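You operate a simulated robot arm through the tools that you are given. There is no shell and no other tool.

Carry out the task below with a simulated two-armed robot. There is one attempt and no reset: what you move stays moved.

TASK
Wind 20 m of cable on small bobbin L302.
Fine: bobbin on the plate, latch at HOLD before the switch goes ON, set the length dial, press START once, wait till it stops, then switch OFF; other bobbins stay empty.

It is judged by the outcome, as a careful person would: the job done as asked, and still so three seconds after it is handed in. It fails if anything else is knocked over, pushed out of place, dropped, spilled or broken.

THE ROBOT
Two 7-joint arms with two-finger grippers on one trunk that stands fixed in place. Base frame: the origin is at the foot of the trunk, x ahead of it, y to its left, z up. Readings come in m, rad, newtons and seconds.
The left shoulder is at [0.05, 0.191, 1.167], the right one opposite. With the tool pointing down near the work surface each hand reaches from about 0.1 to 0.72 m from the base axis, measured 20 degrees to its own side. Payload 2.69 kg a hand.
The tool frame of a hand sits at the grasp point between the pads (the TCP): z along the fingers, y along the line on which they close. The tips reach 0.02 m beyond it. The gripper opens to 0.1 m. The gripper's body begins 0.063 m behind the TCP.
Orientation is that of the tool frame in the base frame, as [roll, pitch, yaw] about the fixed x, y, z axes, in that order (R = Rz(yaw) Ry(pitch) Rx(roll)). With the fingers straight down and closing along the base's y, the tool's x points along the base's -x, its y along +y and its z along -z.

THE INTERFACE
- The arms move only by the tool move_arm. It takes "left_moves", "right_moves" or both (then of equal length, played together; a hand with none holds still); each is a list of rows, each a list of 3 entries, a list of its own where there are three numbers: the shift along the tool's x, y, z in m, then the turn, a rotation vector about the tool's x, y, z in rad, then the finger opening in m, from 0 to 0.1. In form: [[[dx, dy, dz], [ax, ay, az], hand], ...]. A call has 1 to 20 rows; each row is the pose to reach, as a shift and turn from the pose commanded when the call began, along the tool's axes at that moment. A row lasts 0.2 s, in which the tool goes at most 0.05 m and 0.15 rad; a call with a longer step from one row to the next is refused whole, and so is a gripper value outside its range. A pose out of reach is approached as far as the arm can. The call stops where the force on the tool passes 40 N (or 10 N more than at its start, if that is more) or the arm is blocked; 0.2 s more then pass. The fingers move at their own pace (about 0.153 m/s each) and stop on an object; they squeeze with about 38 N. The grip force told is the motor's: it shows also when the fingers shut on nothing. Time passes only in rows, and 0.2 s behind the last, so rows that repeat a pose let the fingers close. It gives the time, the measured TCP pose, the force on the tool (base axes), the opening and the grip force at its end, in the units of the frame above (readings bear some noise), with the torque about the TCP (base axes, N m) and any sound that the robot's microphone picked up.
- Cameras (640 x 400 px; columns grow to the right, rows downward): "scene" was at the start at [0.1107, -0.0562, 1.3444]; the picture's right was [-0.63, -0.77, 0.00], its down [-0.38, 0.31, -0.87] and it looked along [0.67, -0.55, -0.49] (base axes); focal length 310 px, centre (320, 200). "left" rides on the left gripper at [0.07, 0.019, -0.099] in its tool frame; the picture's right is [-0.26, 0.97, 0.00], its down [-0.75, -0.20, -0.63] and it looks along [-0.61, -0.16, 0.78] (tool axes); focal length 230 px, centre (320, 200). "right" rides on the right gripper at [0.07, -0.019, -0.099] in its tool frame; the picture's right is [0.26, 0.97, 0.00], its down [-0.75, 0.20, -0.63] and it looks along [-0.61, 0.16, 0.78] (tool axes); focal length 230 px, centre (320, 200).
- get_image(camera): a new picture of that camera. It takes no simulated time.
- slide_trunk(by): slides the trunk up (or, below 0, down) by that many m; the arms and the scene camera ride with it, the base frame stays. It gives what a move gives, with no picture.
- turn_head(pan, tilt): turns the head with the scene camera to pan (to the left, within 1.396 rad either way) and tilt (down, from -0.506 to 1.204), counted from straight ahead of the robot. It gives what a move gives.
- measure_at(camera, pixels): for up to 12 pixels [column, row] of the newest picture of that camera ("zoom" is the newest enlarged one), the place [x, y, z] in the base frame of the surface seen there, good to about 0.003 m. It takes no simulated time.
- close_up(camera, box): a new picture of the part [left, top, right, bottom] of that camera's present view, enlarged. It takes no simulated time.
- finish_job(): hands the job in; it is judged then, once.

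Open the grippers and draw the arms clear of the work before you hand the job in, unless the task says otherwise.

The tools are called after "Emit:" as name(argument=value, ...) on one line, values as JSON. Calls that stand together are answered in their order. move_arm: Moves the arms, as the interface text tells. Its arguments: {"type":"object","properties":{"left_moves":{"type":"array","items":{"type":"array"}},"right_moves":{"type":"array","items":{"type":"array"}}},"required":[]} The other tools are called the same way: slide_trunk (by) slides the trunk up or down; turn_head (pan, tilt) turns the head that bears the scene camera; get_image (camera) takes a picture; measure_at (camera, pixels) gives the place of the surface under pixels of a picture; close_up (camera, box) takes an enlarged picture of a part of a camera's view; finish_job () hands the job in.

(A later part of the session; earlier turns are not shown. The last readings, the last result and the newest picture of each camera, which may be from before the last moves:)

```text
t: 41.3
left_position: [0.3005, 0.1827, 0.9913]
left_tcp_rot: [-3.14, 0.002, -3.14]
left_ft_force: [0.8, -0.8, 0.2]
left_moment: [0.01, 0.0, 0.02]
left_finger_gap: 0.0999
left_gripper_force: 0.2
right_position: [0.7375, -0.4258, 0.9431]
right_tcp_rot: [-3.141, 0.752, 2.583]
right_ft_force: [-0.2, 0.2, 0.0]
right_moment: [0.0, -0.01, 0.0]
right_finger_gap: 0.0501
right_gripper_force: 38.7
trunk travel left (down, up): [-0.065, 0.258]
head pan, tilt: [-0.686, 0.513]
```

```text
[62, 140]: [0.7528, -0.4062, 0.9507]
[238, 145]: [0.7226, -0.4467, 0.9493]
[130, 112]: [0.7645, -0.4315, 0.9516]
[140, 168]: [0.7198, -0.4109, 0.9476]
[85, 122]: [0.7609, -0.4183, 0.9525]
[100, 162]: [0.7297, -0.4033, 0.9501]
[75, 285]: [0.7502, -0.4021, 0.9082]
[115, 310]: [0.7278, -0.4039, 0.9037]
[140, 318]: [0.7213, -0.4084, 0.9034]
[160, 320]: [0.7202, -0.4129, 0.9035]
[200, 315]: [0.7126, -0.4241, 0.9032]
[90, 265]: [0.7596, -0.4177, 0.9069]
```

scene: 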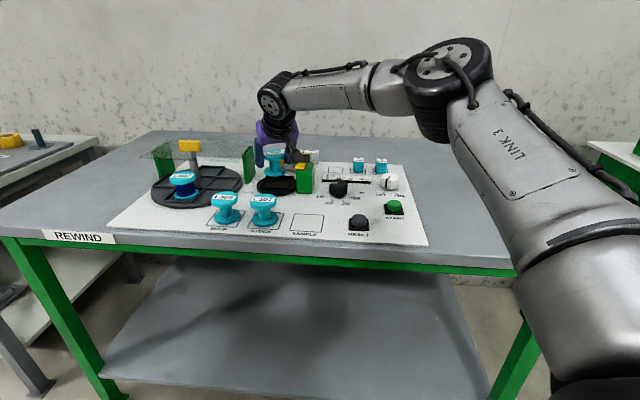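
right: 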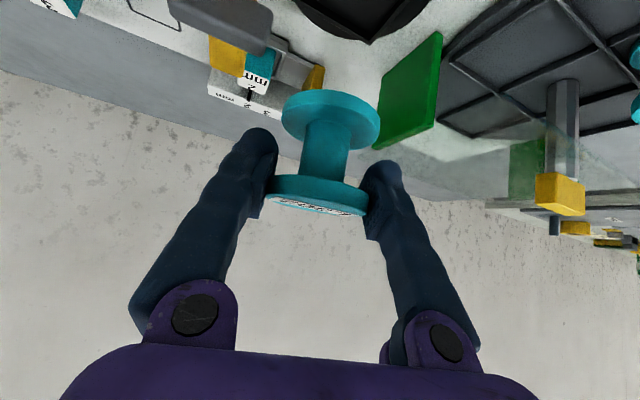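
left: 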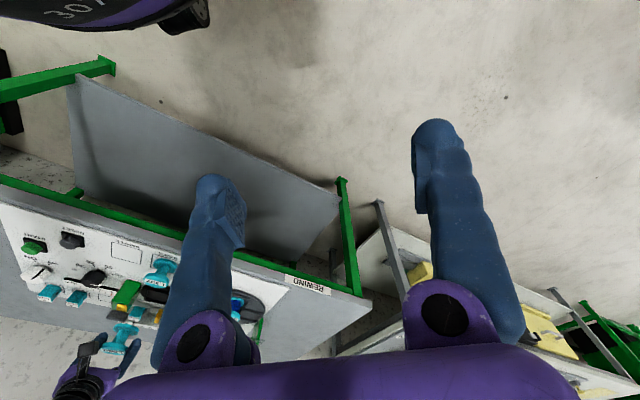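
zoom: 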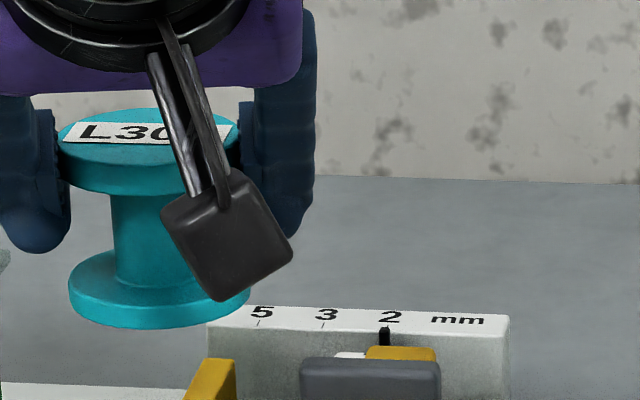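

The bobbin centre measures (0.739,-0.427), matching the pocket centre. I'll lower 3.6 cm with the arm and check forces.

Emit:
move_arm(right_moves=[[[0.0082, 0, 0.0088], [0, 0, 0], 0.03], [[0.0164, 0, 0.0175], [0, 0, 0], 0.03], [[0.0246, 0, 0.0263], [0, 0, 0], 0.03], [[0.0246, 0, 0.0263], [0, 0, 0], 0.03]])

```text
t: 42.3
left_position: [0.2992, 0.1822, 0.9904]
left_tcp_rot: [-3.141, 0.001, -3.14]
left_ft_force: [-0.4, -0.6, 0.8]
left_moment: [-0.05, 0.0, -0.03]
left_finger_gap: 0.1
left_gripper_force: 0.0
right_position: [0.7364, -0.4256, 0.9042]
right_tcp_rot: [3.141, 0.754, 2.583]
right_ft_force: [-0.5, 0.4, -1.0]
right_moment: [0.01, -0.03, -0.01]
right_finger_gap: 0.05
right_gripper_force: 37.7
trunk travel left (down, up): [-0.065, 0.258]
head pan, tilt: [-0.686, 0.513]
```

No contact so far at z≈0.905. Now I'll lower the trunk 0.04 m and watch the force.

Emit:
slide_trunk(by=-0.04)

Emit:
get_image(camera="right")

Emit:
close_up(camera="scene", box=[240, 90, 340, 190])

```text
t: 43.2
left_position: [0.3005, 0.1828, 0.9513]
left_tcp_rot: [-3.141, 0.0, -3.14]
left_ft_force: [0.0, 0.1, 0.8]
left_moment: [-0.03, -0.03, 0.01]
left_finger_gap: 0.0999
left_gripper_force: 0.0
right_position: [0.7364, -0.4265, 0.8653]
right_tcp_rot: [3.141, 0.75, 2.583]
right_ft_force: [-0.3, -0.6, -0.3]
right_moment: [0.05, -0.03, 0.01]
right_finger_gap: 0.0498
right_gripper_force: 38.0
trunk travel left (down, up): [-0.025, 0.298]
head pan, tilt: [-0.686, 0.513]
```

```text
taken
```

right: 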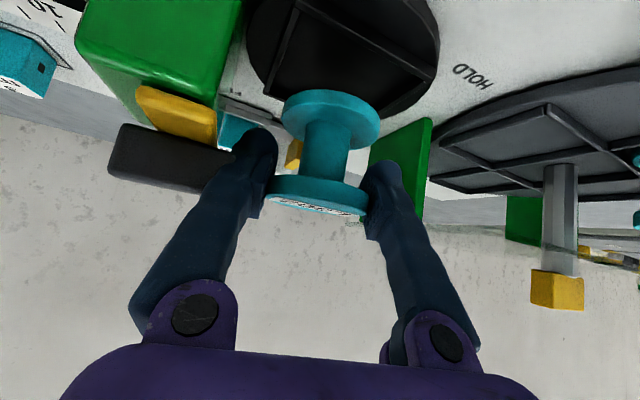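

```text
4.00 times, centred on (290, 140) of scene
```

zoom: 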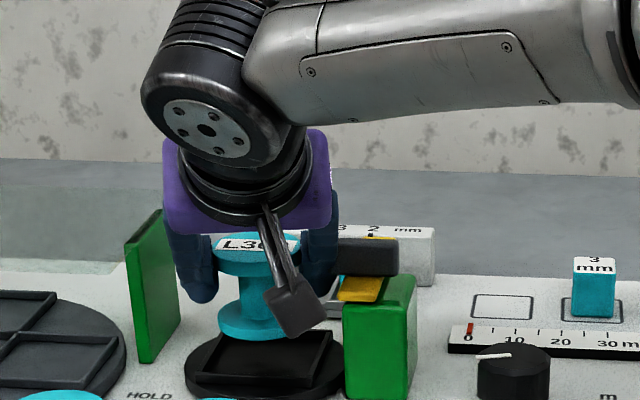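

Still no contact at z=0.865. I'll lower another 0.019 m so the bobbin enters the pocket.

Emit:
slide_trunk(by=-0.019)

Emit:
get_image(camera="right")

Emit:
close_up(camera="scene", box=[250, 100, 330, 190])

```text
t: 43.8
left_position: [0.2982, 0.1833, 0.9312]
left_tcp_rot: [3.141, 0.0, -3.141]
left_ft_force: [0.2, 0.3, 0.2]
left_moment: [0.01, 0.0, 0.03]
left_finger_gap: 0.1
left_gripper_force: 0.1
right_position: [0.7376, -0.4243, 0.8463]
right_tcp_rot: [-3.142, 0.75, 2.581]
right_ft_force: [-0.3, -0.4, -0.7]
right_moment: [-0.01, 0.01, -0.02]
right_finger_gap: 0.0498
right_gripper_force: 37.5
trunk travel left (down, up): [-0.006, 0.317]
head pan, tilt: [-0.686, 0.513]
```

```text
taken
```

right: 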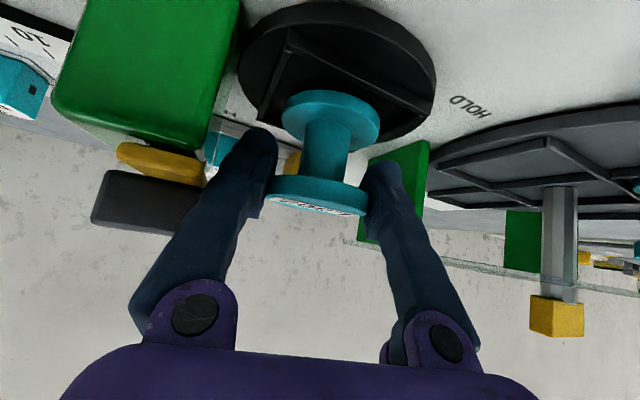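

```text
4.44 times, centred on (290, 145) of scene
```

zoom: 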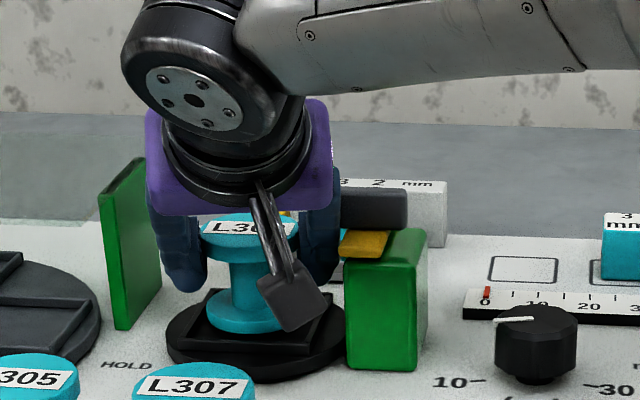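

The bobbin's base is now inside the rim with no side force. I'll lower the last few millimetres with the arm and watch for floor contact.

Emit:
move_arm(right_moves=[[[0.001, 0, 0.0011], [0, 0, 0], 0.03], [[0.0021, 0, 0.0022], [0, 0, 0], 0.03], [[0.0027, 0, 0.0029], [0, 0, 0], 0.03], [[0.0027, 0, 0.0029], [0, 0, 0], 0.03]])

Emit:
close_up(camera="scene", box=[260, 110, 330, 190])

```text
t: 44.8
left_position: [0.2992, 0.1827, 0.9323]
left_tcp_rot: [3.141, 0.0, -3.14]
left_ft_force: [-0.7, 0.4, -0.1]
left_moment: [0.01, 0.02, 0.0]
left_finger_gap: 0.1001
left_gripper_force: 0.0
right_position: [0.7377, -0.4267, 0.8433]
right_tcp_rot: [3.141, 0.754, 2.583]
right_ft_force: [-0.5, -0.1, -0.6]
right_moment: [-0.01, 0.01, 0.01]
right_finger_gap: 0.0501
right_gripper_force: 38.3
trunk travel left (down, up): [-0.006, 0.317]
head pan, tilt: [-0.686, 0.513]
```

```text
5.00 times, centred on (295, 150) of scene
```

zoom: 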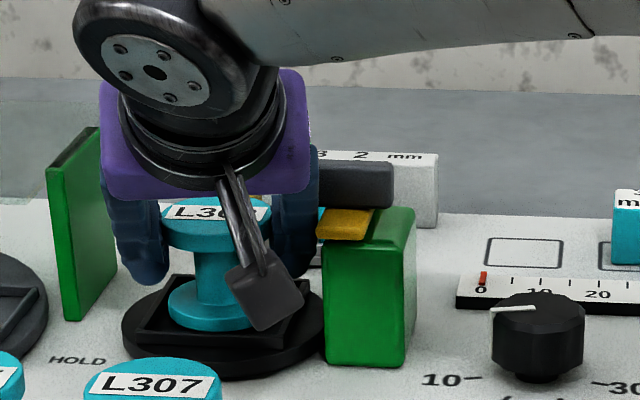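

No floor contact yet at z≈0.843. I'll go 3 mm lower in small steps.

Emit:
move_arm(right_moves=[[[0.0007, 0, 0.0007], [0, 0, 0], 0.03], [[0.0014, 0, 0.0015], [0, 0, 0], 0.03], [[0.002, 0, 0.0022], [0, 0, 0], 0.03], [[0.002, 0, 0.0022], [0, 0, 0], 0.03]])

```text
t: 45.8
left_position: [0.2993, 0.1827, 0.9313]
left_tcp_rot: [-3.141, 0.0, -3.139]
left_ft_force: [-0.1, 0.9, 0.4]
left_moment: [-0.03, 0.01, 0.01]
left_finger_gap: 0.1001
left_gripper_force: 0.1
right_position: [0.7361, -0.4262, 0.8396]
right_tcp_rot: [3.141, 0.753, 2.584]
right_ft_force: [0.7, -1.2, 3.7]
right_moment: [0.08, -0.03, 0.03]
right_finger_gap: 0.05
right_gripper_force: 38.0
trunk travel left (down, up): [-0.006, 0.317]
head pan, tilt: [-0.686, 0.513]
```

An upward force of 3.7 N shows the bobbin is resting on the pocket floor. I'll open only slightly to 0.057, since the hub is near the right finger.

Emit:
move_arm(right_moves=[[[0.002, 0, 0.0022], [0, 0, 0], 0.054], [[0.002, 0, 0.0022], [0, 0, 0], 0.057], [[0.002, 0, 0.0022], [0, 0, 0], 0.057]])

Emit:
get_image(camera="right")

Emit:
close_up(camera="scene", box=[260, 110, 330, 190])

```text
t: 46.6
left_position: [0.2985, 0.1821, 0.931]
left_tcp_rot: [3.141, 0.0, -3.14]
left_ft_force: [0.3, 0.1, 0.2]
left_moment: [-0.02, 0.0, 0.0]
left_finger_gap: 0.1002
left_gripper_force: 0.0
right_position: [0.7374, -0.4251, 0.8363]
right_tcp_rot: [-3.141, 0.751, 2.586]
right_ft_force: [2.1, 2.6, -0.2]
right_moment: [-0.07, 0.03, -0.02]
right_finger_gap: 0.0557
right_gripper_force: 0.0
trunk travel left (down, up): [-0.006, 0.317]
head pan, tilt: [-0.686, 0.513]
```

```text
taken
```

right: 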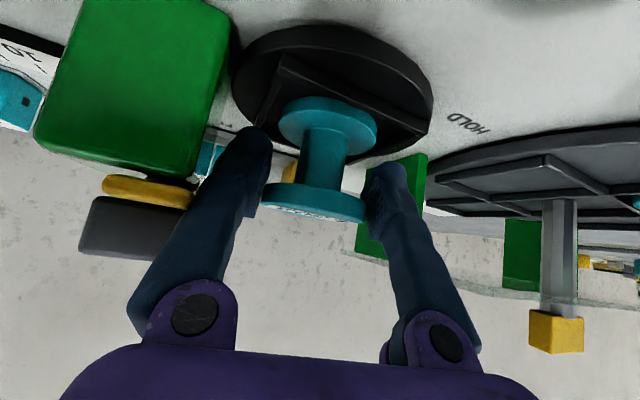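

```text
5.00 times, centred on (295, 150) of scene
```

zoom: 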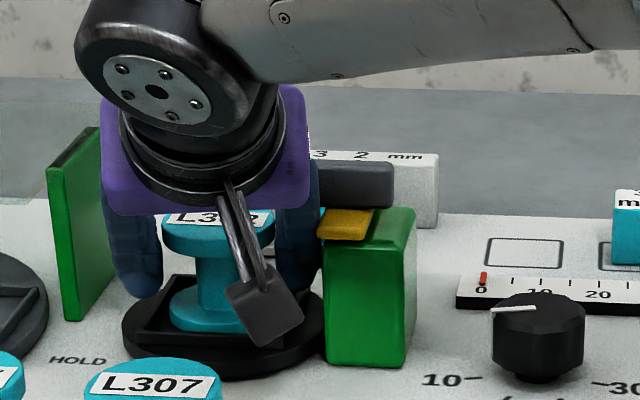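

The bobbin is released, with a light 3 N side touch of the right finger on the hub. I'll shift the hand 1.5 mm to the left to free it, and read the force.

Emit:
move_arm(right_moves=[[[0, 0.0015, 0], [0, 0, 0], 0.056], [[0, 0.0015, 0], [0, 0, 0], 0.056]])

Emit:
close_up(camera="right", box=[220, 80, 430, 240])

```text
t: 47.2
left_position: [0.2982, 0.1807, 0.933]
left_tcp_rot: [3.14, -0.002, -3.141]
left_ft_force: [0.1, -0.1, -0.7]
left_moment: [0.0, -0.02, -0.04]
left_finger_gap: 0.1001
left_gripper_force: 0.0
right_position: [0.7382, -0.4253, 0.835]
right_tcp_rot: [-3.141, 0.752, 2.584]
right_ft_force: [0.5, 0.2, 0.3]
right_moment: [-0.02, -0.01, 0.02]
right_finger_gap: 0.056
right_gripper_force: 0.5
trunk travel left (down, up): [-0.006, 0.317]
head pan, tilt: [-0.686, 0.513]
```

```text
2.50 times, centred on (325, 160) of right
```

zoom: 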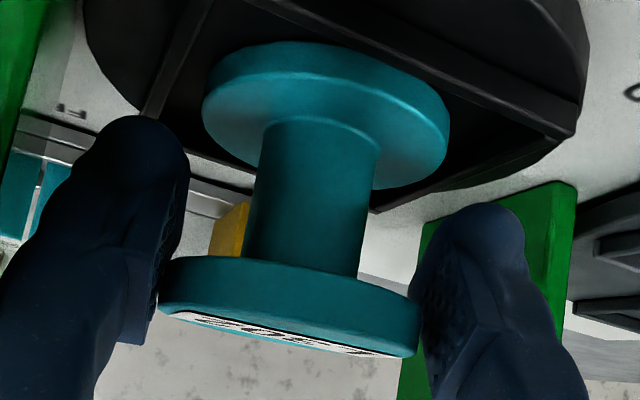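

Force is zero and the bobbin sits within the pocket. I'll raise the trunk 0.06 m to withdraw the fingers straight up.

Emit:
slide_trunk(by=0.06)

Emit:
get_image(camera="right")

Emit:
close_up(camera="scene", box=[250, 110, 350, 210])

```text
t: 48.2
left_position: [0.2986, 0.1817, 0.991]
left_tcp_rot: [3.141, 0.001, -3.14]
left_ft_force: [0.3, -0.4, 0.0]
left_moment: [0.0, 0.0, -0.01]
left_finger_gap: 0.1002
left_gripper_force: 0.0
right_position: [0.7377, -0.4251, 0.8947]
right_tcp_rot: [-3.141, 0.752, 2.583]
right_ft_force: [-0.2, -0.5, -0.7]
right_moment: [0.01, 0.02, -0.01]
right_finger_gap: 0.056
right_gripper_force: 0.1
trunk travel left (down, up): [-0.066, 0.257]
head pan, tilt: [-0.686, 0.513]
```

```text
taken
```

right: 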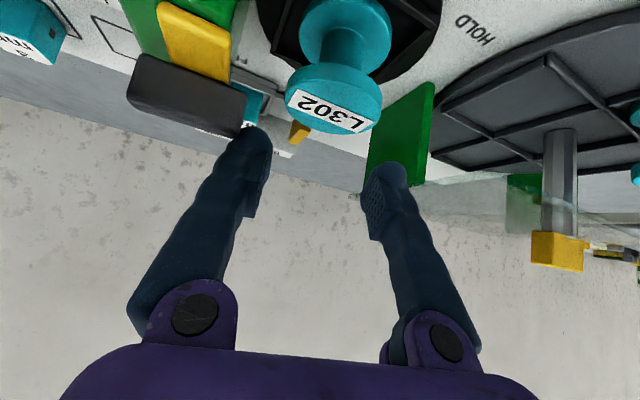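

```text
4.00 times, centred on (300, 160) of scene
```

zoom: 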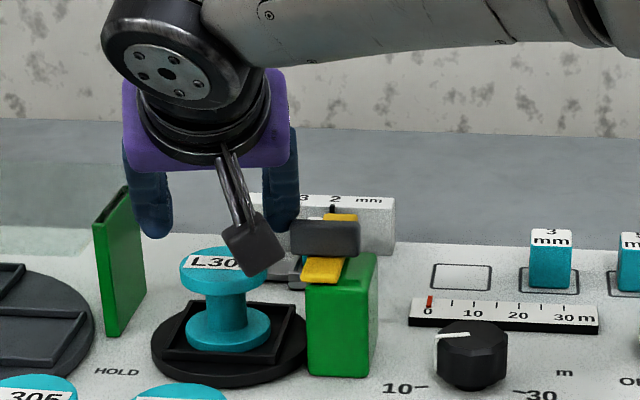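

The bobbin stands in the plate's pocket. Next is the latch: I'll close the fingers and push the grey crosspiece's right half from the front, which swings the yellow bar left to HOLD. First I'll rise, move to the right-front of the post and reduce the tilt to 25°.

Emit:
move_arm(right_moves=[[[-0.0154, 0, -0.0165], [0, 0, 0], 0.056], [[-0.0307, 0, -0.0329], [0, 0, 0], 0.056], [[-0.0162, -0.0248, -0.0465], [0, 0, 0], 0.056], [[-0.0016, -0.0497, -0.06], [0, 0, 0], 0.03], [[0.0129, -0.0745, -0.0736], [0, 0, 0], 0.0], [[0.0129, -0.0745, -0.0736], [0, 0.105, 0], 0.0], [[0.0129, -0.0745, -0.0736], [0, 0.21, 0], 0.0], [[0.0129, -0.0745, -0.0736], [0, 0.316, 0], 0.0], [[0.0129, -0.0745, -0.0736], [0, 0.316, 0], 0.0]])

Emit:
get_image(camera="right")

Emit:
close_up(camera="scene", box=[240, 100, 370, 220])

```text
t: 50.2
left_position: [0.3003, 0.1827, 0.9922]
left_tcp_rot: [-3.14, 0.0, 3.141]
left_ft_force: [0.0, -0.2, -0.1]
left_moment: [0.02, 0.0, 0.02]
left_finger_gap: 0.1001
left_gripper_force: 0.0
right_position: [0.6499, -0.4562, 0.9402]
right_tcp_rot: [-3.141, 0.435, 2.583]
right_ft_force: [0.6, 0.5, 0.3]
right_moment: [-0.03, 0.0, -0.04]
right_finger_gap: 0.0
right_gripper_force: 29.4
trunk travel left (down, up): [-0.066, 0.257]
head pan, tilt: [-0.686, 0.513]
```

```text
taken
```

right: 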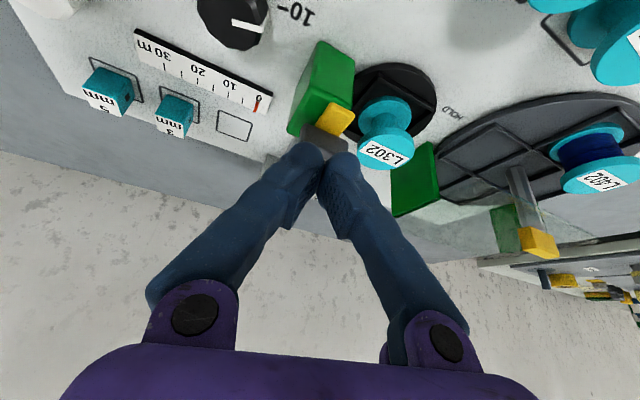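

```text
3.33 times, centred on (305, 160) of scene
```

zoom: 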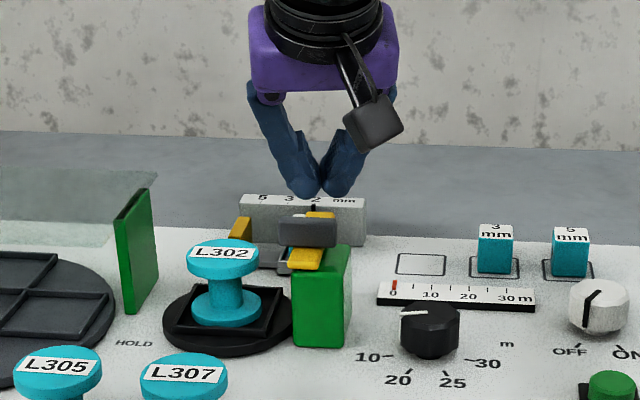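

The bobbin stands well in the pocket. I'll zoom tightly on the latch to measure bar and crosspiece heights against the bobbin top.

Emit:
close_up(camera="scene", box=[290, 155, 350, 205])

Emit:
measure_at(camera="zoom", pixels=[[150, 130], [270, 130], [150, 165], [270, 165], [210, 140], [200, 195], [180, 205], [190, 215], [250, 190], [200, 170], [235, 185], [285, 175]])

Emit:
close_up(camera="scene", box=[255, 160, 315, 210])

```text
8.00 times, centred on (320, 180) of scene
```

zoom: 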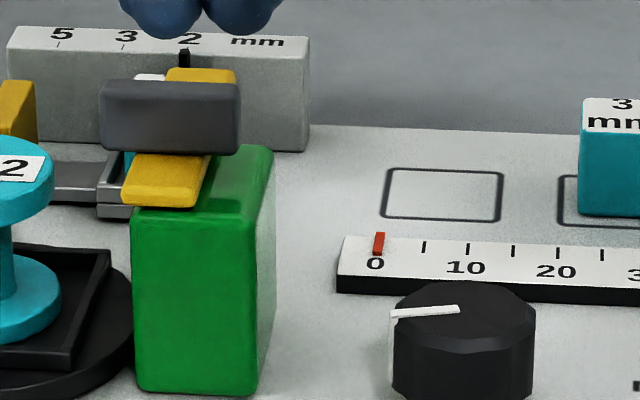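

```text
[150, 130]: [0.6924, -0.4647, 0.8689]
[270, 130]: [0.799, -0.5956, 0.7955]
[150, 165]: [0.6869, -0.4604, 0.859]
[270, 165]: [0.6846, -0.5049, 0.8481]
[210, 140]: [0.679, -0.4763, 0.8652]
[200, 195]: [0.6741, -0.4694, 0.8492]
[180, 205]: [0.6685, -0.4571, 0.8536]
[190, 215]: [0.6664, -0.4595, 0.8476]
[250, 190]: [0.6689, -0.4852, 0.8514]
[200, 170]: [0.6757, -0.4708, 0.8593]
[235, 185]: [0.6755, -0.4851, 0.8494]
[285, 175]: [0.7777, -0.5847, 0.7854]
```

```text
8.00 times, centred on (285, 185) of scene
```

zoom: 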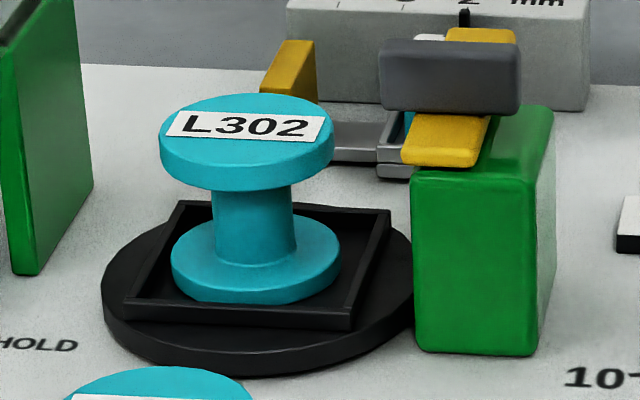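

I'll measure the bobbin's top in this zoom, to know the clearance under the latch bar.

Emit:
measure_at(camera="zoom", pixels=[[245, 125], [245, 110], [245, 145], [165, 135], [328, 140], [245, 180], [440, 128], [425, 155], [455, 160], [405, 155], [480, 150], [395, 75]])

```text
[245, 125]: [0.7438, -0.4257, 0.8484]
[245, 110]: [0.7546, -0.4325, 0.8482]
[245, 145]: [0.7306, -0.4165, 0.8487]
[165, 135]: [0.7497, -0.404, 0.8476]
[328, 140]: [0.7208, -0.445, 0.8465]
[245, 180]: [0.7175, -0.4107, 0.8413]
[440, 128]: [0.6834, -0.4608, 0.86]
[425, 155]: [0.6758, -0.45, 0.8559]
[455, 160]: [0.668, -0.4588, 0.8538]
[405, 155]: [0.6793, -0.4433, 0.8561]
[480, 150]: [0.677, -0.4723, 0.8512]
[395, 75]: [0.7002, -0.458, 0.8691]
```

The bobbin's top is at 0.848 and the bar's underside is near 0.852, so the latch should pass over it. I'll lower the closed fingertips in front of the crosspiece's right half, to TCP z≈0.886.

Emit:
move_arm(right_moves=[[[0.0076, 0, 0.0163], [0, 0, 0], 0.0], [[0.0151, 0, 0.0325], [0, 0, 0], 0.0], [[0.0227, 0, 0.0488], [0, 0, 0], 0.0], [[0.0227, 0, 0.0488], [0, 0, 0], 0.0]])

Emit:
close_up(camera="scene", box=[270, 130, 360, 210])

Emit:
get_image(camera="right")

```text
t: 51.2
left_position: [0.299, 0.1819, 0.9921]
left_tcp_rot: [-3.141, -0.001, -3.14]
left_ft_force: [0.5, -0.1, 0.7]
left_moment: [0.02, -0.01, -0.02]
left_finger_gap: 0.1002
left_gripper_force: 0.1
right_position: [0.6504, -0.4544, 0.8869]
right_tcp_rot: [3.141, 0.438, 2.583]
right_ft_force: [0.3, 0.2, 0.0]
right_moment: [0.0, 0.01, -0.01]
right_finger_gap: 0.0001
right_gripper_force: 29.3
trunk travel left (down, up): [-0.066, 0.257]
head pan, tilt: [-0.686, 0.513]
```

```text
5.00 times, centred on (315, 170) of scene
```

zoom: 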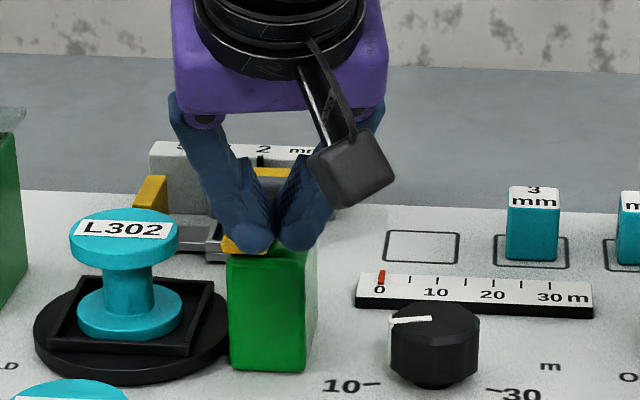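

```text
taken
```

right: 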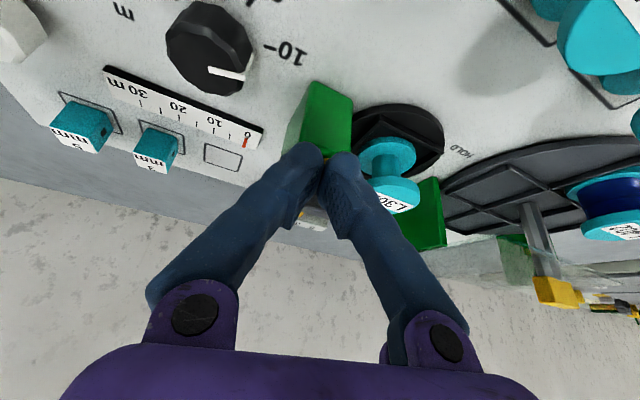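

The fingertips are in front of the crosspiece's right half at z≈0.863 with no contact. I'll push along an arc towards the back and watch the force.

Emit:
move_arm(right_moves=[[[-0.0059, -0.0073, 0.0027], [0, 0, 0], 0.0], [[-0.0131, -0.0132, 0.0061], [0, 0, 0], 0.0], [[-0.0165, -0.0149, 0.0077], [0, 0, 0], 0.0], [[-0.0198, -0.0165, 0.0092], [0, 0, 0], 0.0], [[-0.0253, -0.0168, 0.0118], [0, 0, 0], 0.0]])

Emit:
close_up(camera="scene", box=[270, 130, 360, 210])

Emit:
close_up(camera="right", box=[230, 60, 430, 240])

```text
t: 52.4
left_position: [0.2992, 0.182, 0.9921]
left_tcp_rot: [-3.141, 0.0, -3.141]
left_ft_force: [0.6, 0.0, -0.1]
left_moment: [0.0, -0.01, 0.01]
left_finger_gap: 0.1
left_gripper_force: 0.1
right_position: [0.6636, -0.4853, 0.8872]
right_tcp_rot: [-3.14, 0.436, 2.582]
right_ft_force: [0.2, 0.2, -0.1]
right_moment: [0.0, 0.0, -0.01]
right_finger_gap: 0.0
right_gripper_force: 29.2
trunk travel left (down, up): [-0.066, 0.257]
head pan, tilt: [-0.686, 0.513]
```

```text
5.00 times, centred on (315, 170) of scene
```

zoom: 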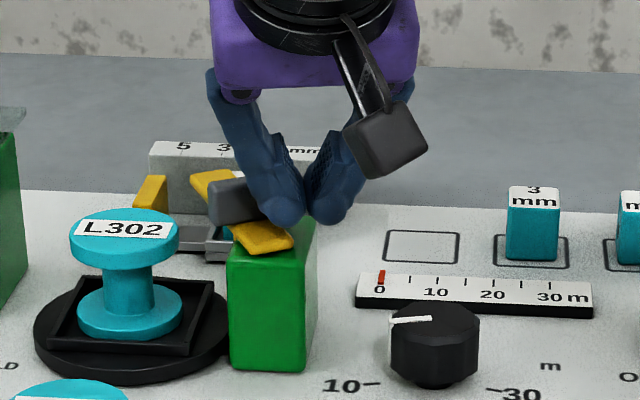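

```text
2.22 times, centred on (330, 150) of right
```

zoom: 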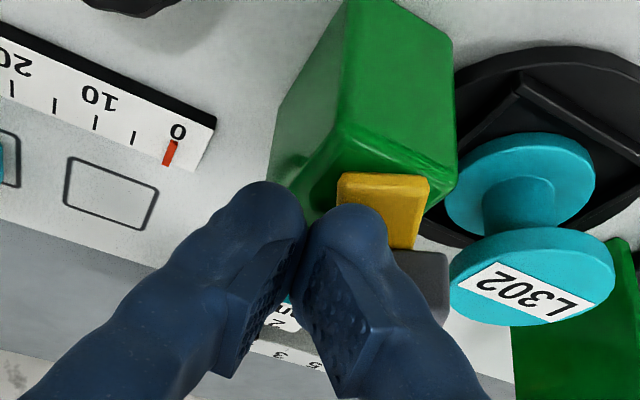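

The latch has begun to turn in the right direction with almost no resistance. I'll continue the arc, pushing leftwards behind the pivot.

Emit:
move_arm(right_moves=[[[-0.0056, 0.0022, 0.0026], [0, 0, 0], 0.0], [[-0.0085, 0.005, 0.0039], [0, 0, 0], 0.0], [[-0.01, 0.0085, 0.0046], [0, 0, 0], 0.0], [[-0.0112, 0.0125, 0.0052], [0, 0, 0], 0.0], [[-0.0118, 0.016, 0.0055], [0, 0, 0], 0.0]])

Emit:
close_up(camera="scene", box=[270, 130, 360, 210])

Emit:
close_up(camera="right", box=[230, 60, 430, 240])

```text
t: 53.5
left_position: [0.2984, 0.1817, 0.9923]
left_tcp_rot: [3.141, 0.002, -3.14]
left_ft_force: [-0.4, 0.0, -0.7]
left_moment: [0.0, 0.0, 0.01]
left_finger_gap: 0.1001
left_gripper_force: 0.0
right_position: [0.6752, -0.4888, 0.8869]
right_tcp_rot: [-3.129, 0.43, 2.575]
right_ft_force: [-14.1, -7.2, 5.5]
right_moment: [-0.01, -0.04, -0.04]
right_finger_gap: 0.0003
right_gripper_force: 29.5
trunk travel left (down, up): [-0.066, 0.257]
head pan, tilt: [-0.686, 0.513]
stopped in row 5 (right hand): the force on the tool passed its limit at 43 N (the readings are from after the stop); the commanded pose is now the measured one
```

```text
5.00 times, centred on (315, 170) of scene
```

zoom: 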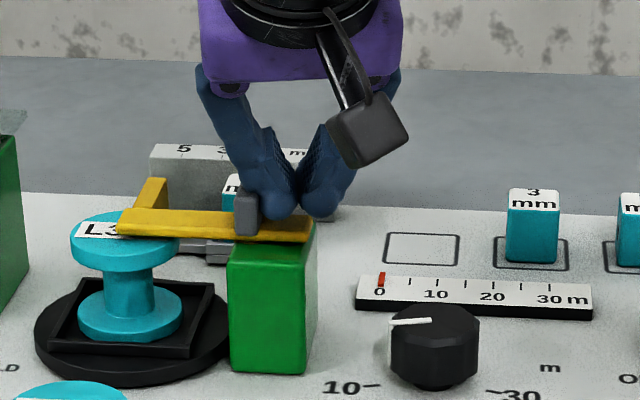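

```text
2.22 times, centred on (330, 150) of right
```

zoom: 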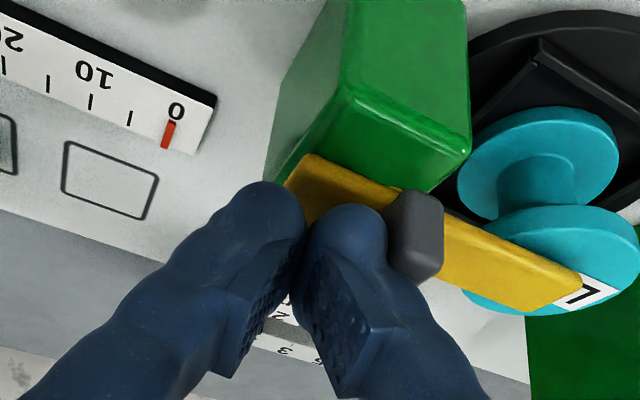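

The yellow bar now lies across the bobbin pointing left towards HOLD, against its stop. I'll back the fingers off to the right and then up.

Emit:
move_arm(right_moves=[[[0, -0.006, 0], [0, 0, 0], 0.0], [[0, -0.012, 0], [0, 0, 0], 0.0], [[-0.0105, -0.012, -0.0227], [0, 0, 0], 0.0], [[-0.021, -0.012, -0.0454], [0, 0, 0], 0.0], [[-0.0315, -0.012, -0.0682], [0, 0, 0], 0.0], [[-0.0315, -0.012, -0.0682], [0, 0, 0], 0.0]])

Emit:
close_up(camera="scene", box=[250, 140, 350, 220])

Emit:
get_image(camera="right")

```text
t: 54.9
left_position: [0.3001, 0.1819, 0.9919]
left_tcp_rot: [-3.141, -0.002, -3.14]
left_ft_force: [-0.2, -0.2, -0.3]
left_moment: [0.01, 0.02, 0.03]
left_finger_gap: 0.0998
left_gripper_force: 0.0
right_position: [0.6734, -0.4957, 0.9615]
right_tcp_rot: [-3.132, 0.431, 2.577]
right_ft_force: [-0.7, -0.3, -0.2]
right_moment: [0.04, -0.01, -0.02]
right_finger_gap: 0.0001
right_gripper_force: 29.4
trunk travel left (down, up): [-0.066, 0.257]
head pan, tilt: [-0.686, 0.513]
```

```text
5.00 times, centred on (300, 180) of scene
```

zoom: 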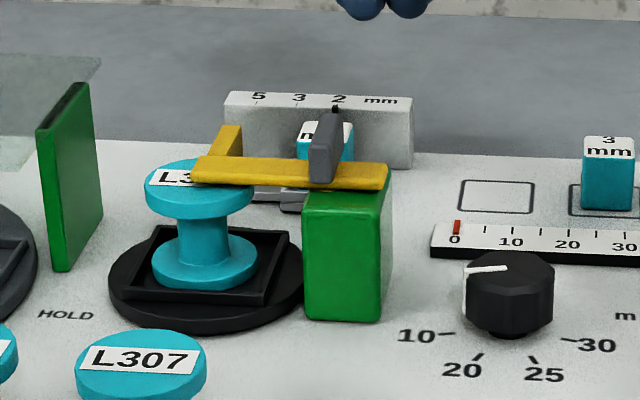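

```text
taken
```

right: 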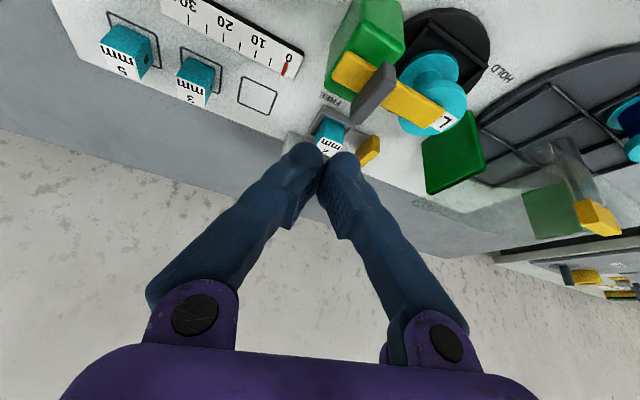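

The latch is at HOLD and the FREE label is now uncovered behind the post. Now for the length dial: I'll zoom on it and measure the knob, its pointer and the tick marks.

Emit:
close_up(camera="scene", box=[315, 180, 375, 225])

```text
8.89 times, centred on (345, 202) of scene
```

zoom: 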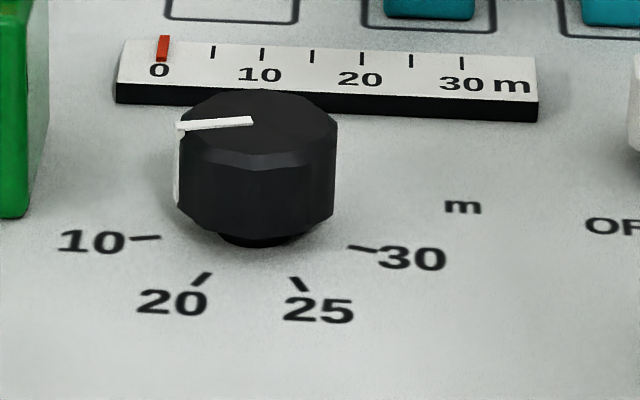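

Emit:
measure_at(camera="zoom", pixels=[[260, 125], [182, 126], [250, 119], [146, 238], [202, 280], [299, 284], [364, 250], [262, 95], [330, 125], [260, 150], [255, 240], [215, 165]])

```text
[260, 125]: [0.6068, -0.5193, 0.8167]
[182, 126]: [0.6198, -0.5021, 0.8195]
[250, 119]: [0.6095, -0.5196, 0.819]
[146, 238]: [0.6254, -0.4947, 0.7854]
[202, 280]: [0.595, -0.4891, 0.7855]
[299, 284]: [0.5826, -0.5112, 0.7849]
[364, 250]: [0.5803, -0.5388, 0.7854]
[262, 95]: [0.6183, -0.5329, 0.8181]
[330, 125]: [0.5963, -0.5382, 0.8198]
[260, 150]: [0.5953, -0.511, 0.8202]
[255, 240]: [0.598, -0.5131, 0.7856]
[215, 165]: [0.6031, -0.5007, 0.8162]
```

The pointer (azimuth ≈59°) is at the 10 tick, and the 20 tick lies at azimuth ≈113°, so the knob needs about +54° counter-clockwise. I'll measure nearby obstacles around the knob before gripping it.

Emit:
close_up(camera="scene", box=[310, 170, 390, 230])

Emit:
measure_at(camera="zoom", pixels=[[130, 135], [360, 145], [130, 150], [250, 128], [225, 165], [170, 170], [285, 170], [225, 148], [225, 185], [600, 180], [590, 215], [545, 250]])

```text
6.67 times, centred on (350, 200) of scene
```

zoom: 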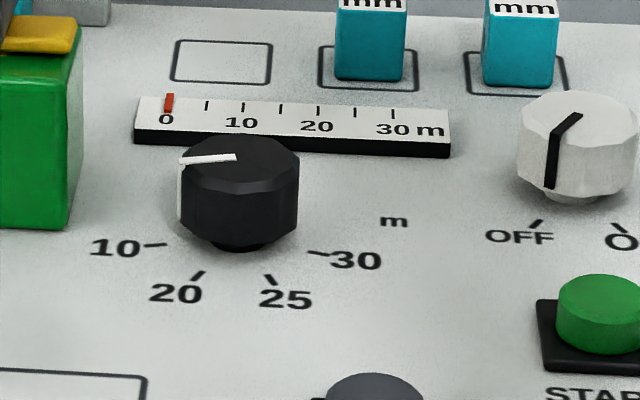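

```text
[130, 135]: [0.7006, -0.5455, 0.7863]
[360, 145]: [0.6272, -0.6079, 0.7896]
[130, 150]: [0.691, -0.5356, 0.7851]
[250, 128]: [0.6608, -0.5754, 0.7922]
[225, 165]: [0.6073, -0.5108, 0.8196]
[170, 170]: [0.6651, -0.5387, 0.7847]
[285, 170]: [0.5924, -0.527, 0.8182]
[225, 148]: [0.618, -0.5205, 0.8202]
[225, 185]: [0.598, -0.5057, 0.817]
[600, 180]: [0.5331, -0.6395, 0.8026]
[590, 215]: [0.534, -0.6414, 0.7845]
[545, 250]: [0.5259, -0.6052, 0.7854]
```

The knob has about 7 cm of free space all round. I'll move above it, open the fingers to 0.07 and turn the hand to start about 55° right of straight, so I can rotate it counter-clockwise through the needed angle.

Emit:
move_arm(right_moves=[[[0.0179, -0.0139, 0.0138], [0, 0, 0], 0.0], [[0.0358, -0.0278, 0.0276], [0, 0, 0], 0.0], [[0.0536, -0.0417, 0.0414], [0, 0, 0], 0.03], [[0.0715, -0.0556, 0.0552], [0, 0, 0], 0.07], [[0.0715, -0.0556, 0.0552], [0.0418, 0, 0.0909], 0.07], [[0.0715, -0.0556, 0.0552], [0.0836, 0, 0.1817], 0.07], [[0.0715, -0.0556, 0.0552], [0.1253, 0, 0.2726], 0.07], [[0.0715, -0.0556, 0.0552], [0.1671, 0, 0.3634], 0.07], [[0.0715, -0.0556, 0.0552], [0.1671, 0, 0.3634], 0.07]])

Emit:
get_image(camera="right")

Emit:
get_image(camera="scene")

```text
t: 56.9
left_position: [0.2997, 0.1822, 0.9916]
left_tcp_rot: [-3.141, 0.0, -3.139]
left_ft_force: [-0.2, -0.2, 0.5]
left_moment: [0.0, 0.0, 0.05]
left_finger_gap: 0.1
left_gripper_force: 0.0
right_position: [0.6041, -0.5209, 0.8808]
right_tcp_rot: [-3.13, 0.434, 2.175]
right_ft_force: [0.2, -0.1, -0.4]
right_moment: [0.01, -0.02, 0.02]
right_finger_gap: 0.07
right_gripper_force: 0.1
trunk travel left (down, up): [-0.066, 0.257]
head pan, tilt: [-0.686, 0.513]
```

```text
taken
```

right: 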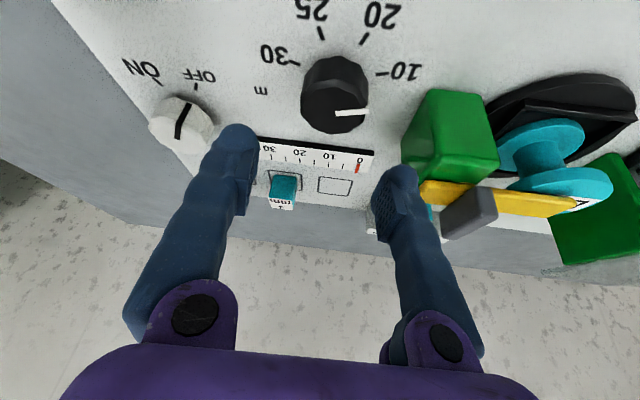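

```text
taken
```

scene: 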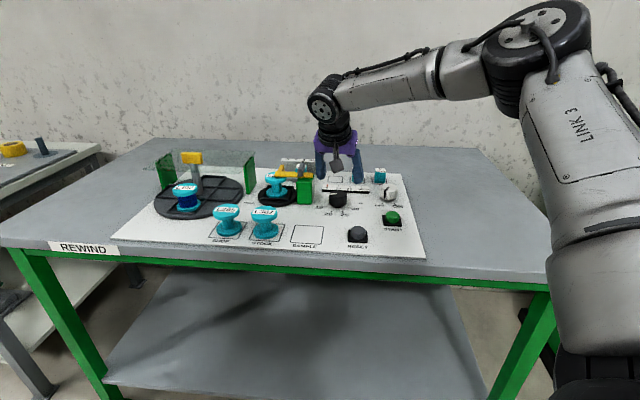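

The dial is clear at (336,95) in the right view, with its pointer towards 10. I'll zoom there and measure the knob's top and tick marks from this second viewpoint.

Emit:
close_up(camera="right", box=[250, 0, 430, 145])

```text
2.76 times, centred on (340, 72) of right
```

zoom: 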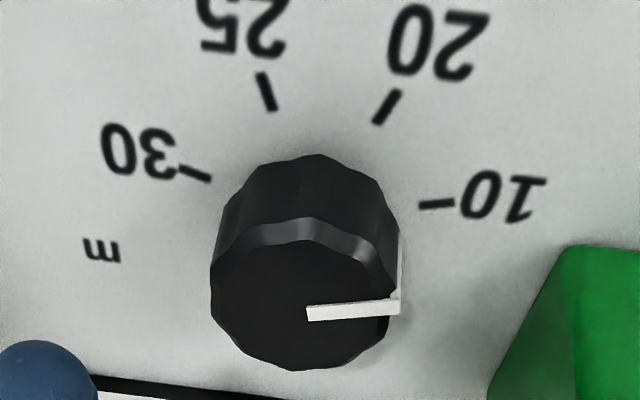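

Emit:
measure_at(camera="zoom", pixels=[[310, 313], [395, 306], [215, 290], [305, 245], [290, 365], [303, 305], [437, 204], [387, 106], [267, 91], [194, 172], [235, 345], [365, 350]])

```text
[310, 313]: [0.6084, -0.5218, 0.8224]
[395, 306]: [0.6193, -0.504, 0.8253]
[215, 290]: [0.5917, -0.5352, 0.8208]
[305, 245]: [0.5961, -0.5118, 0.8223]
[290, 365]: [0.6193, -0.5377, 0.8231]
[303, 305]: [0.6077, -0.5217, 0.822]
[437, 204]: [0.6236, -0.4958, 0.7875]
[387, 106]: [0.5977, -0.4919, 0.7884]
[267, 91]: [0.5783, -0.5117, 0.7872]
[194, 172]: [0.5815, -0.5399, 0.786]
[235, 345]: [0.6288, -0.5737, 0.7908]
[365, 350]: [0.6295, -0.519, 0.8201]
```

The knob centre is about (0.6077,-0.5213); the pointer is at azimuth ≈57° (10) and the 20 tick at ≈109°. I'll reduce the tilt to 20° and take a fresh position reading before descending.

Emit:
move_arm(right_moves=[[[0, 0, 0], [0, 0.042, 0], 0.07], [[0, 0, 0], [0, 0.084, 0], 0.07], [[0, 0, 0], [0, 0.084, 0], 0.07]])

Emit:
move_arm(right_moves=[[[0, 0, 0], [0, 0, 0], 0.065]])

Emit:
move_arm(right_moves=[[[0, 0, 0], [0, 0, 0], 0.065]])

```text
t: 57.7
left_position: [0.299, 0.1835, 0.9916]
left_tcp_rot: [3.141, 0.001, -3.139]
left_ft_force: [-0.3, 1.4, 0.3]
left_moment: [0.05, -0.01, 0.0]
left_finger_gap: 0.1003
left_gripper_force: 0.0
right_position: [0.6053, -0.5203, 0.8817]
right_tcp_rot: [-3.133, 0.349, 2.176]
right_ft_force: [0.1, 0.1, 0.7]
right_moment: [-0.04, -0.01, -0.04]
right_finger_gap: 0.0701
right_gripper_force: 0.0
trunk travel left (down, up): [-0.066, 0.257]
head pan, tilt: [-0.686, 0.513]
```

```text
t: 58.1
left_position: [0.2989, 0.1832, 0.9911]
left_tcp_rot: [-3.141, -0.001, -3.14]
left_ft_force: [0.6, 1.1, -0.3]
left_moment: [-0.01, -0.01, -0.01]
left_finger_gap: 0.0995
left_gripper_force: 0.0
right_position: [0.6059, -0.5212, 0.8806]
right_tcp_rot: [-3.133, 0.35, 2.176]
right_ft_force: [0.6, -0.3, 0.4]
right_moment: [0.03, -0.03, 0.0]
right_finger_gap: 0.0649
right_gripper_force: 0.1
trunk travel left (down, up): [-0.066, 0.257]
head pan, tilt: [-0.686, 0.513]
```

```text
t: 58.5
left_position: [0.2995, 0.183, 0.9927]
left_tcp_rot: [3.141, 0.002, -3.139]
left_ft_force: [-0.3, 0.4, -0.9]
left_moment: [-0.01, 0.04, -0.03]
left_finger_gap: 0.1001
left_gripper_force: 0.1
right_position: [0.6048, -0.5219, 0.8815]
right_tcp_rot: [-3.132, 0.351, 2.177]
right_ft_force: [-0.3, 0.0, -0.1]
right_moment: [0.03, 0.0, 0.0]
right_finger_gap: 0.0652
right_gripper_force: 0.0
trunk travel left (down, up): [-0.066, 0.257]
head pan, tilt: [-0.686, 0.513]
```

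Averaging the readings, the TCP is at (0.605,-0.521,0.881). I'll descend around the knob to z≈0.814 with a small centring correction.

Emit:
move_arm(right_moves=[[[0.0053, 0.0021, 0.0159], [0, 0, 0], 0.065], [[0.0107, 0.0021, 0.0318], [0, 0, 0], 0.065], [[0.016, 0.0021, 0.0476], [0, 0, 0], 0.065], [[0.0214, 0.0021, 0.0635], [0, 0, 0], 0.065], [[0.0214, 0.0021, 0.0635], [0, 0, 0], 0.065]])

Emit:
get_image(camera="right")

Emit:
close_up(camera="scene", box=[300, 150, 400, 230])

```text
t: 59.7
left_position: [0.299, 0.1821, 0.9913]
left_tcp_rot: [-3.141, 0.0, -3.141]
left_ft_force: [0.2, 0.1, 0.6]
left_moment: [0.0, 0.03, -0.01]
left_finger_gap: 0.1001
left_gripper_force: 0.1
right_position: [0.6071, -0.5209, 0.8152]
right_tcp_rot: [-3.133, 0.35, 2.176]
right_ft_force: [0.0, 0.0, -0.1]
right_moment: [0.0, 0.03, 0.01]
right_finger_gap: 0.0649
right_gripper_force: 0.1
trunk travel left (down, up): [-0.066, 0.257]
head pan, tilt: [-0.686, 0.513]
```

```text
taken
```

right: 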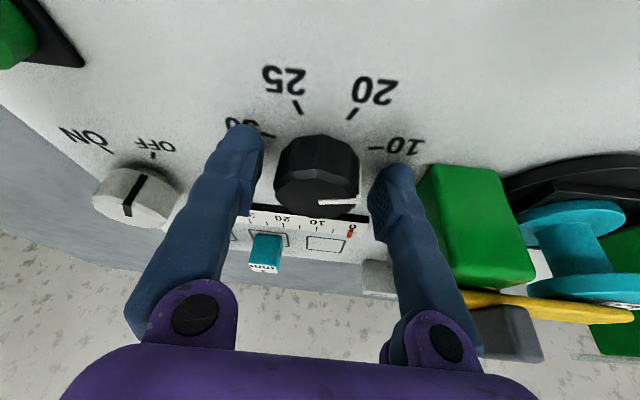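

```text
5.00 times, centred on (350, 190) of scene
```

zoom: 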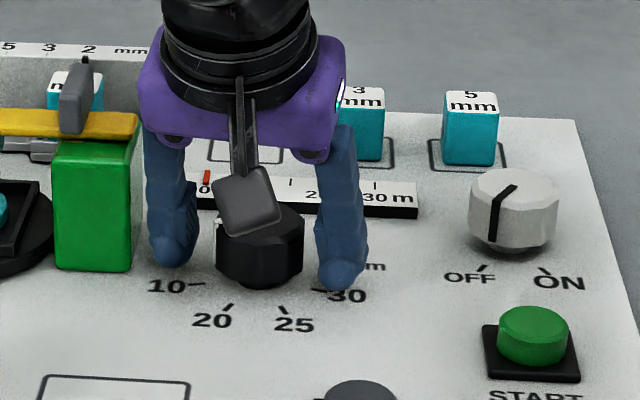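

The knob is centred between the fingers with similar gaps on both sides. I'll close on it.

Emit:
move_arm(right_moves=[[[0, 0, 0], [0, 0, 0], 0.05], [[0, 0, 0], [0, 0, 0], 0.042], [[0, 0, 0], [0, 0, 0], 0.036], [[0, 0, 0], [0, 0, 0], 0.03], [[0, 0, 0], [0, 0, 0], 0.03]])

Emit:
close_up(camera="right", box=[220, 50, 430, 260])

```text
t: 60.9
left_position: [0.2996, 0.182, 0.992]
left_tcp_rot: [-3.141, 0.001, -3.14]
left_ft_force: [0.1, -0.2, -0.5]
left_moment: [0.0, 0.0, 0.05]
left_finger_gap: 0.1001
left_gripper_force: 0.1
right_position: [0.6069, -0.5209, 0.8142]
right_tcp_rot: [-3.131, 0.351, 2.176]
right_ft_force: [-7.4, -4.2, -0.7]
right_moment: [-0.16, 0.07, -0.04]
right_finger_gap: 0.0431
right_gripper_force: 44.3
trunk travel left (down, up): [-0.066, 0.257]
head pan, tilt: [-0.686, 0.513]
```

```text
1.90 times, centred on (325, 155) of right
```

zoom: 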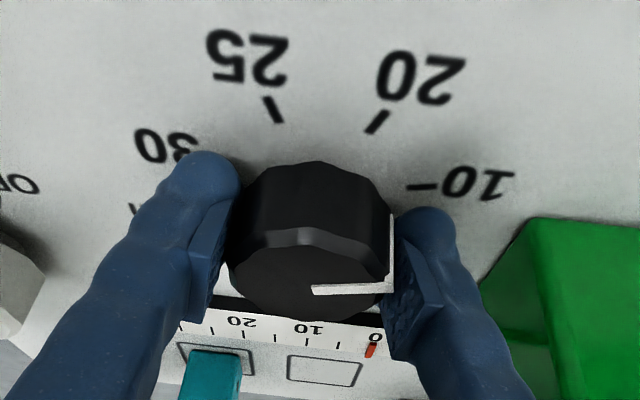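

Gripped at 0.043 m with a modest side force. I'll nudge 1 mm to relieve it and turn the knob counter-clockwise about the vertical by 0.45 rad first, then check.

Emit:
move_arm(right_moves=[[[0, -0.001, 0], [0, 0, 0], 0.03], [[0, -0.001, 0], [-0.0309, 0, -0.0845], 0.03], [[0, -0.001, 0], [-0.0619, 0, -0.169], 0.03], [[0, -0.001, 0], [-0.0928, 0, -0.2536], 0.03], [[0, -0.001, 0], [-0.1237, 0, -0.3381], 0.03], [[0, -0.001, 0], [-0.1547, 0, -0.4226], 0.03], [[0, -0.001, 0], [-0.1547, 0, -0.4226], 0.03]])

Emit:
close_up(camera="right", box=[220, 50, 430, 260])

Emit:
close_up(camera="scene", box=[300, 150, 400, 230])

```text
t: 62.5
left_position: [0.2998, 0.1812, 0.9921]
left_tcp_rot: [-3.141, 0.0, -3.139]
left_ft_force: [-1.1, -0.5, 0.6]
left_moment: [0.01, -0.01, 0.0]
left_finger_gap: 0.0998
left_gripper_force: 0.1
right_position: [0.6065, -0.5226, 0.813]
right_tcp_rot: [-3.135, 0.346, 2.627]
right_ft_force: [-1.8, -5.2, -2.4]
right_moment: [-0.27, -0.14, -0.03]
right_finger_gap: 0.0432
right_gripper_force: 45.0
trunk travel left (down, up): [-0.066, 0.257]
head pan, tilt: [-0.686, 0.513]
```

```text
1.90 times, centred on (325, 155) of right
```

zoom: 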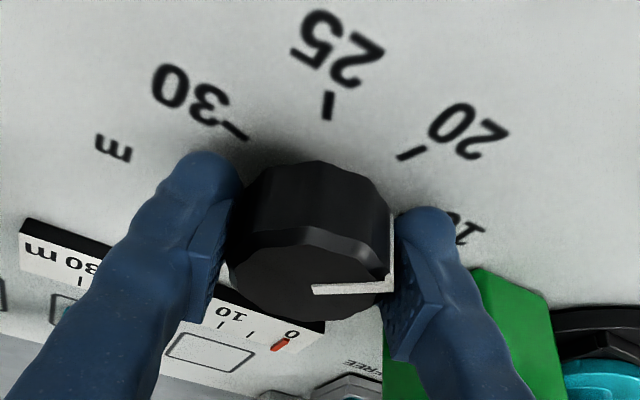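

```text
5.00 times, centred on (350, 190) of scene
```

zoom: 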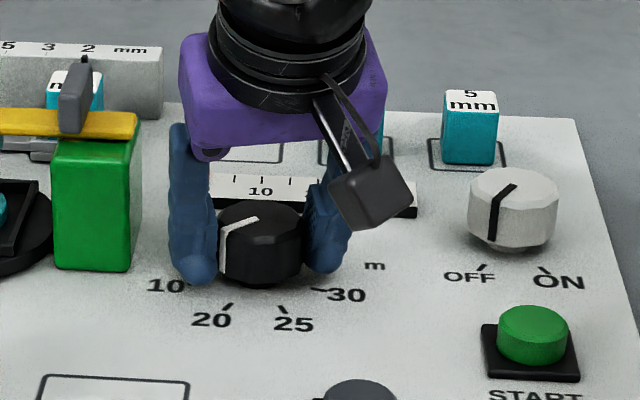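

The knob follows the hand, its pointer now between 10 and 20. I'll turn another 0.465 rad and check the pointer.

Emit:
move_arm(right_moves=[[[0, 0, 0], [-0.032, 0, -0.0873], 0.03], [[0, 0, 0], [-0.0639, 0, -0.1747], 0.03], [[0, 0, 0], [-0.0959, 0, -0.262], 0.03], [[0, 0, 0], [-0.1278, 0, -0.3494], 0.03], [[0, 0, 0], [-0.1598, 0, -0.4367], 0.03], [[0, 0, 0], [-0.1598, 0, -0.4367], 0.03]])

Emit:
close_up(camera="right", box=[220, 50, 430, 260])

Emit:
close_up(camera="scene", box=[300, 150, 400, 230])

```text
t: 63.9
left_position: [0.2993, 0.1816, 0.9919]
left_tcp_rot: [-3.141, 0.0, -3.14]
left_ft_force: [-0.3, 0.9, -0.5]
left_moment: [0.0, -0.02, -0.03]
left_finger_gap: 0.0999
left_gripper_force: 0.0
right_position: [0.6062, -0.5238, 0.8136]
right_tcp_rot: [-3.135, 0.342, 3.089]
right_ft_force: [0.6, -15.3, -0.7]
right_moment: [-0.29, 0.14, 0.0]
right_finger_gap: 0.043
right_gripper_force: 45.1
trunk travel left (down, up): [-0.066, 0.257]
head pan, tilt: [-0.686, 0.513]
```

```text
1.90 times, centred on (325, 155) of right
```

zoom: 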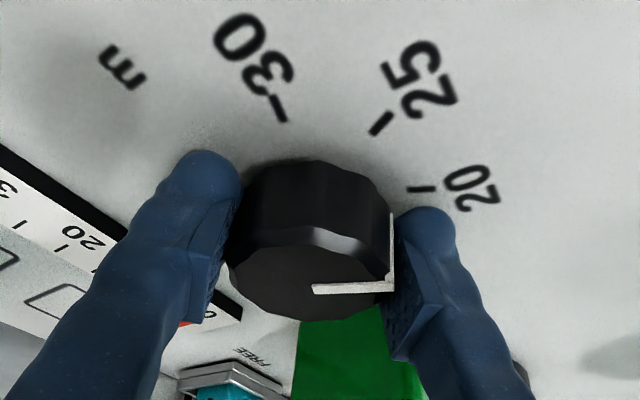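

```text
5.00 times, centred on (350, 190) of scene
```

zoom: 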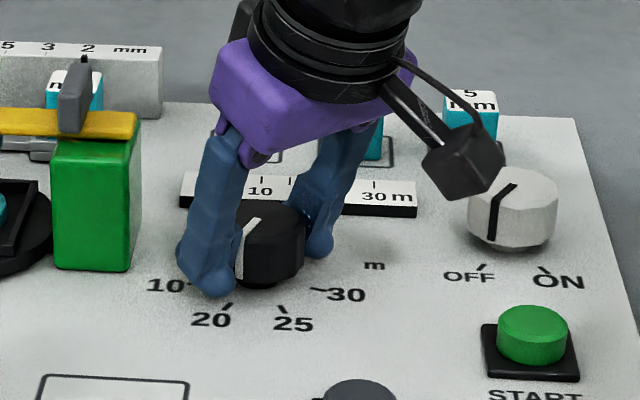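

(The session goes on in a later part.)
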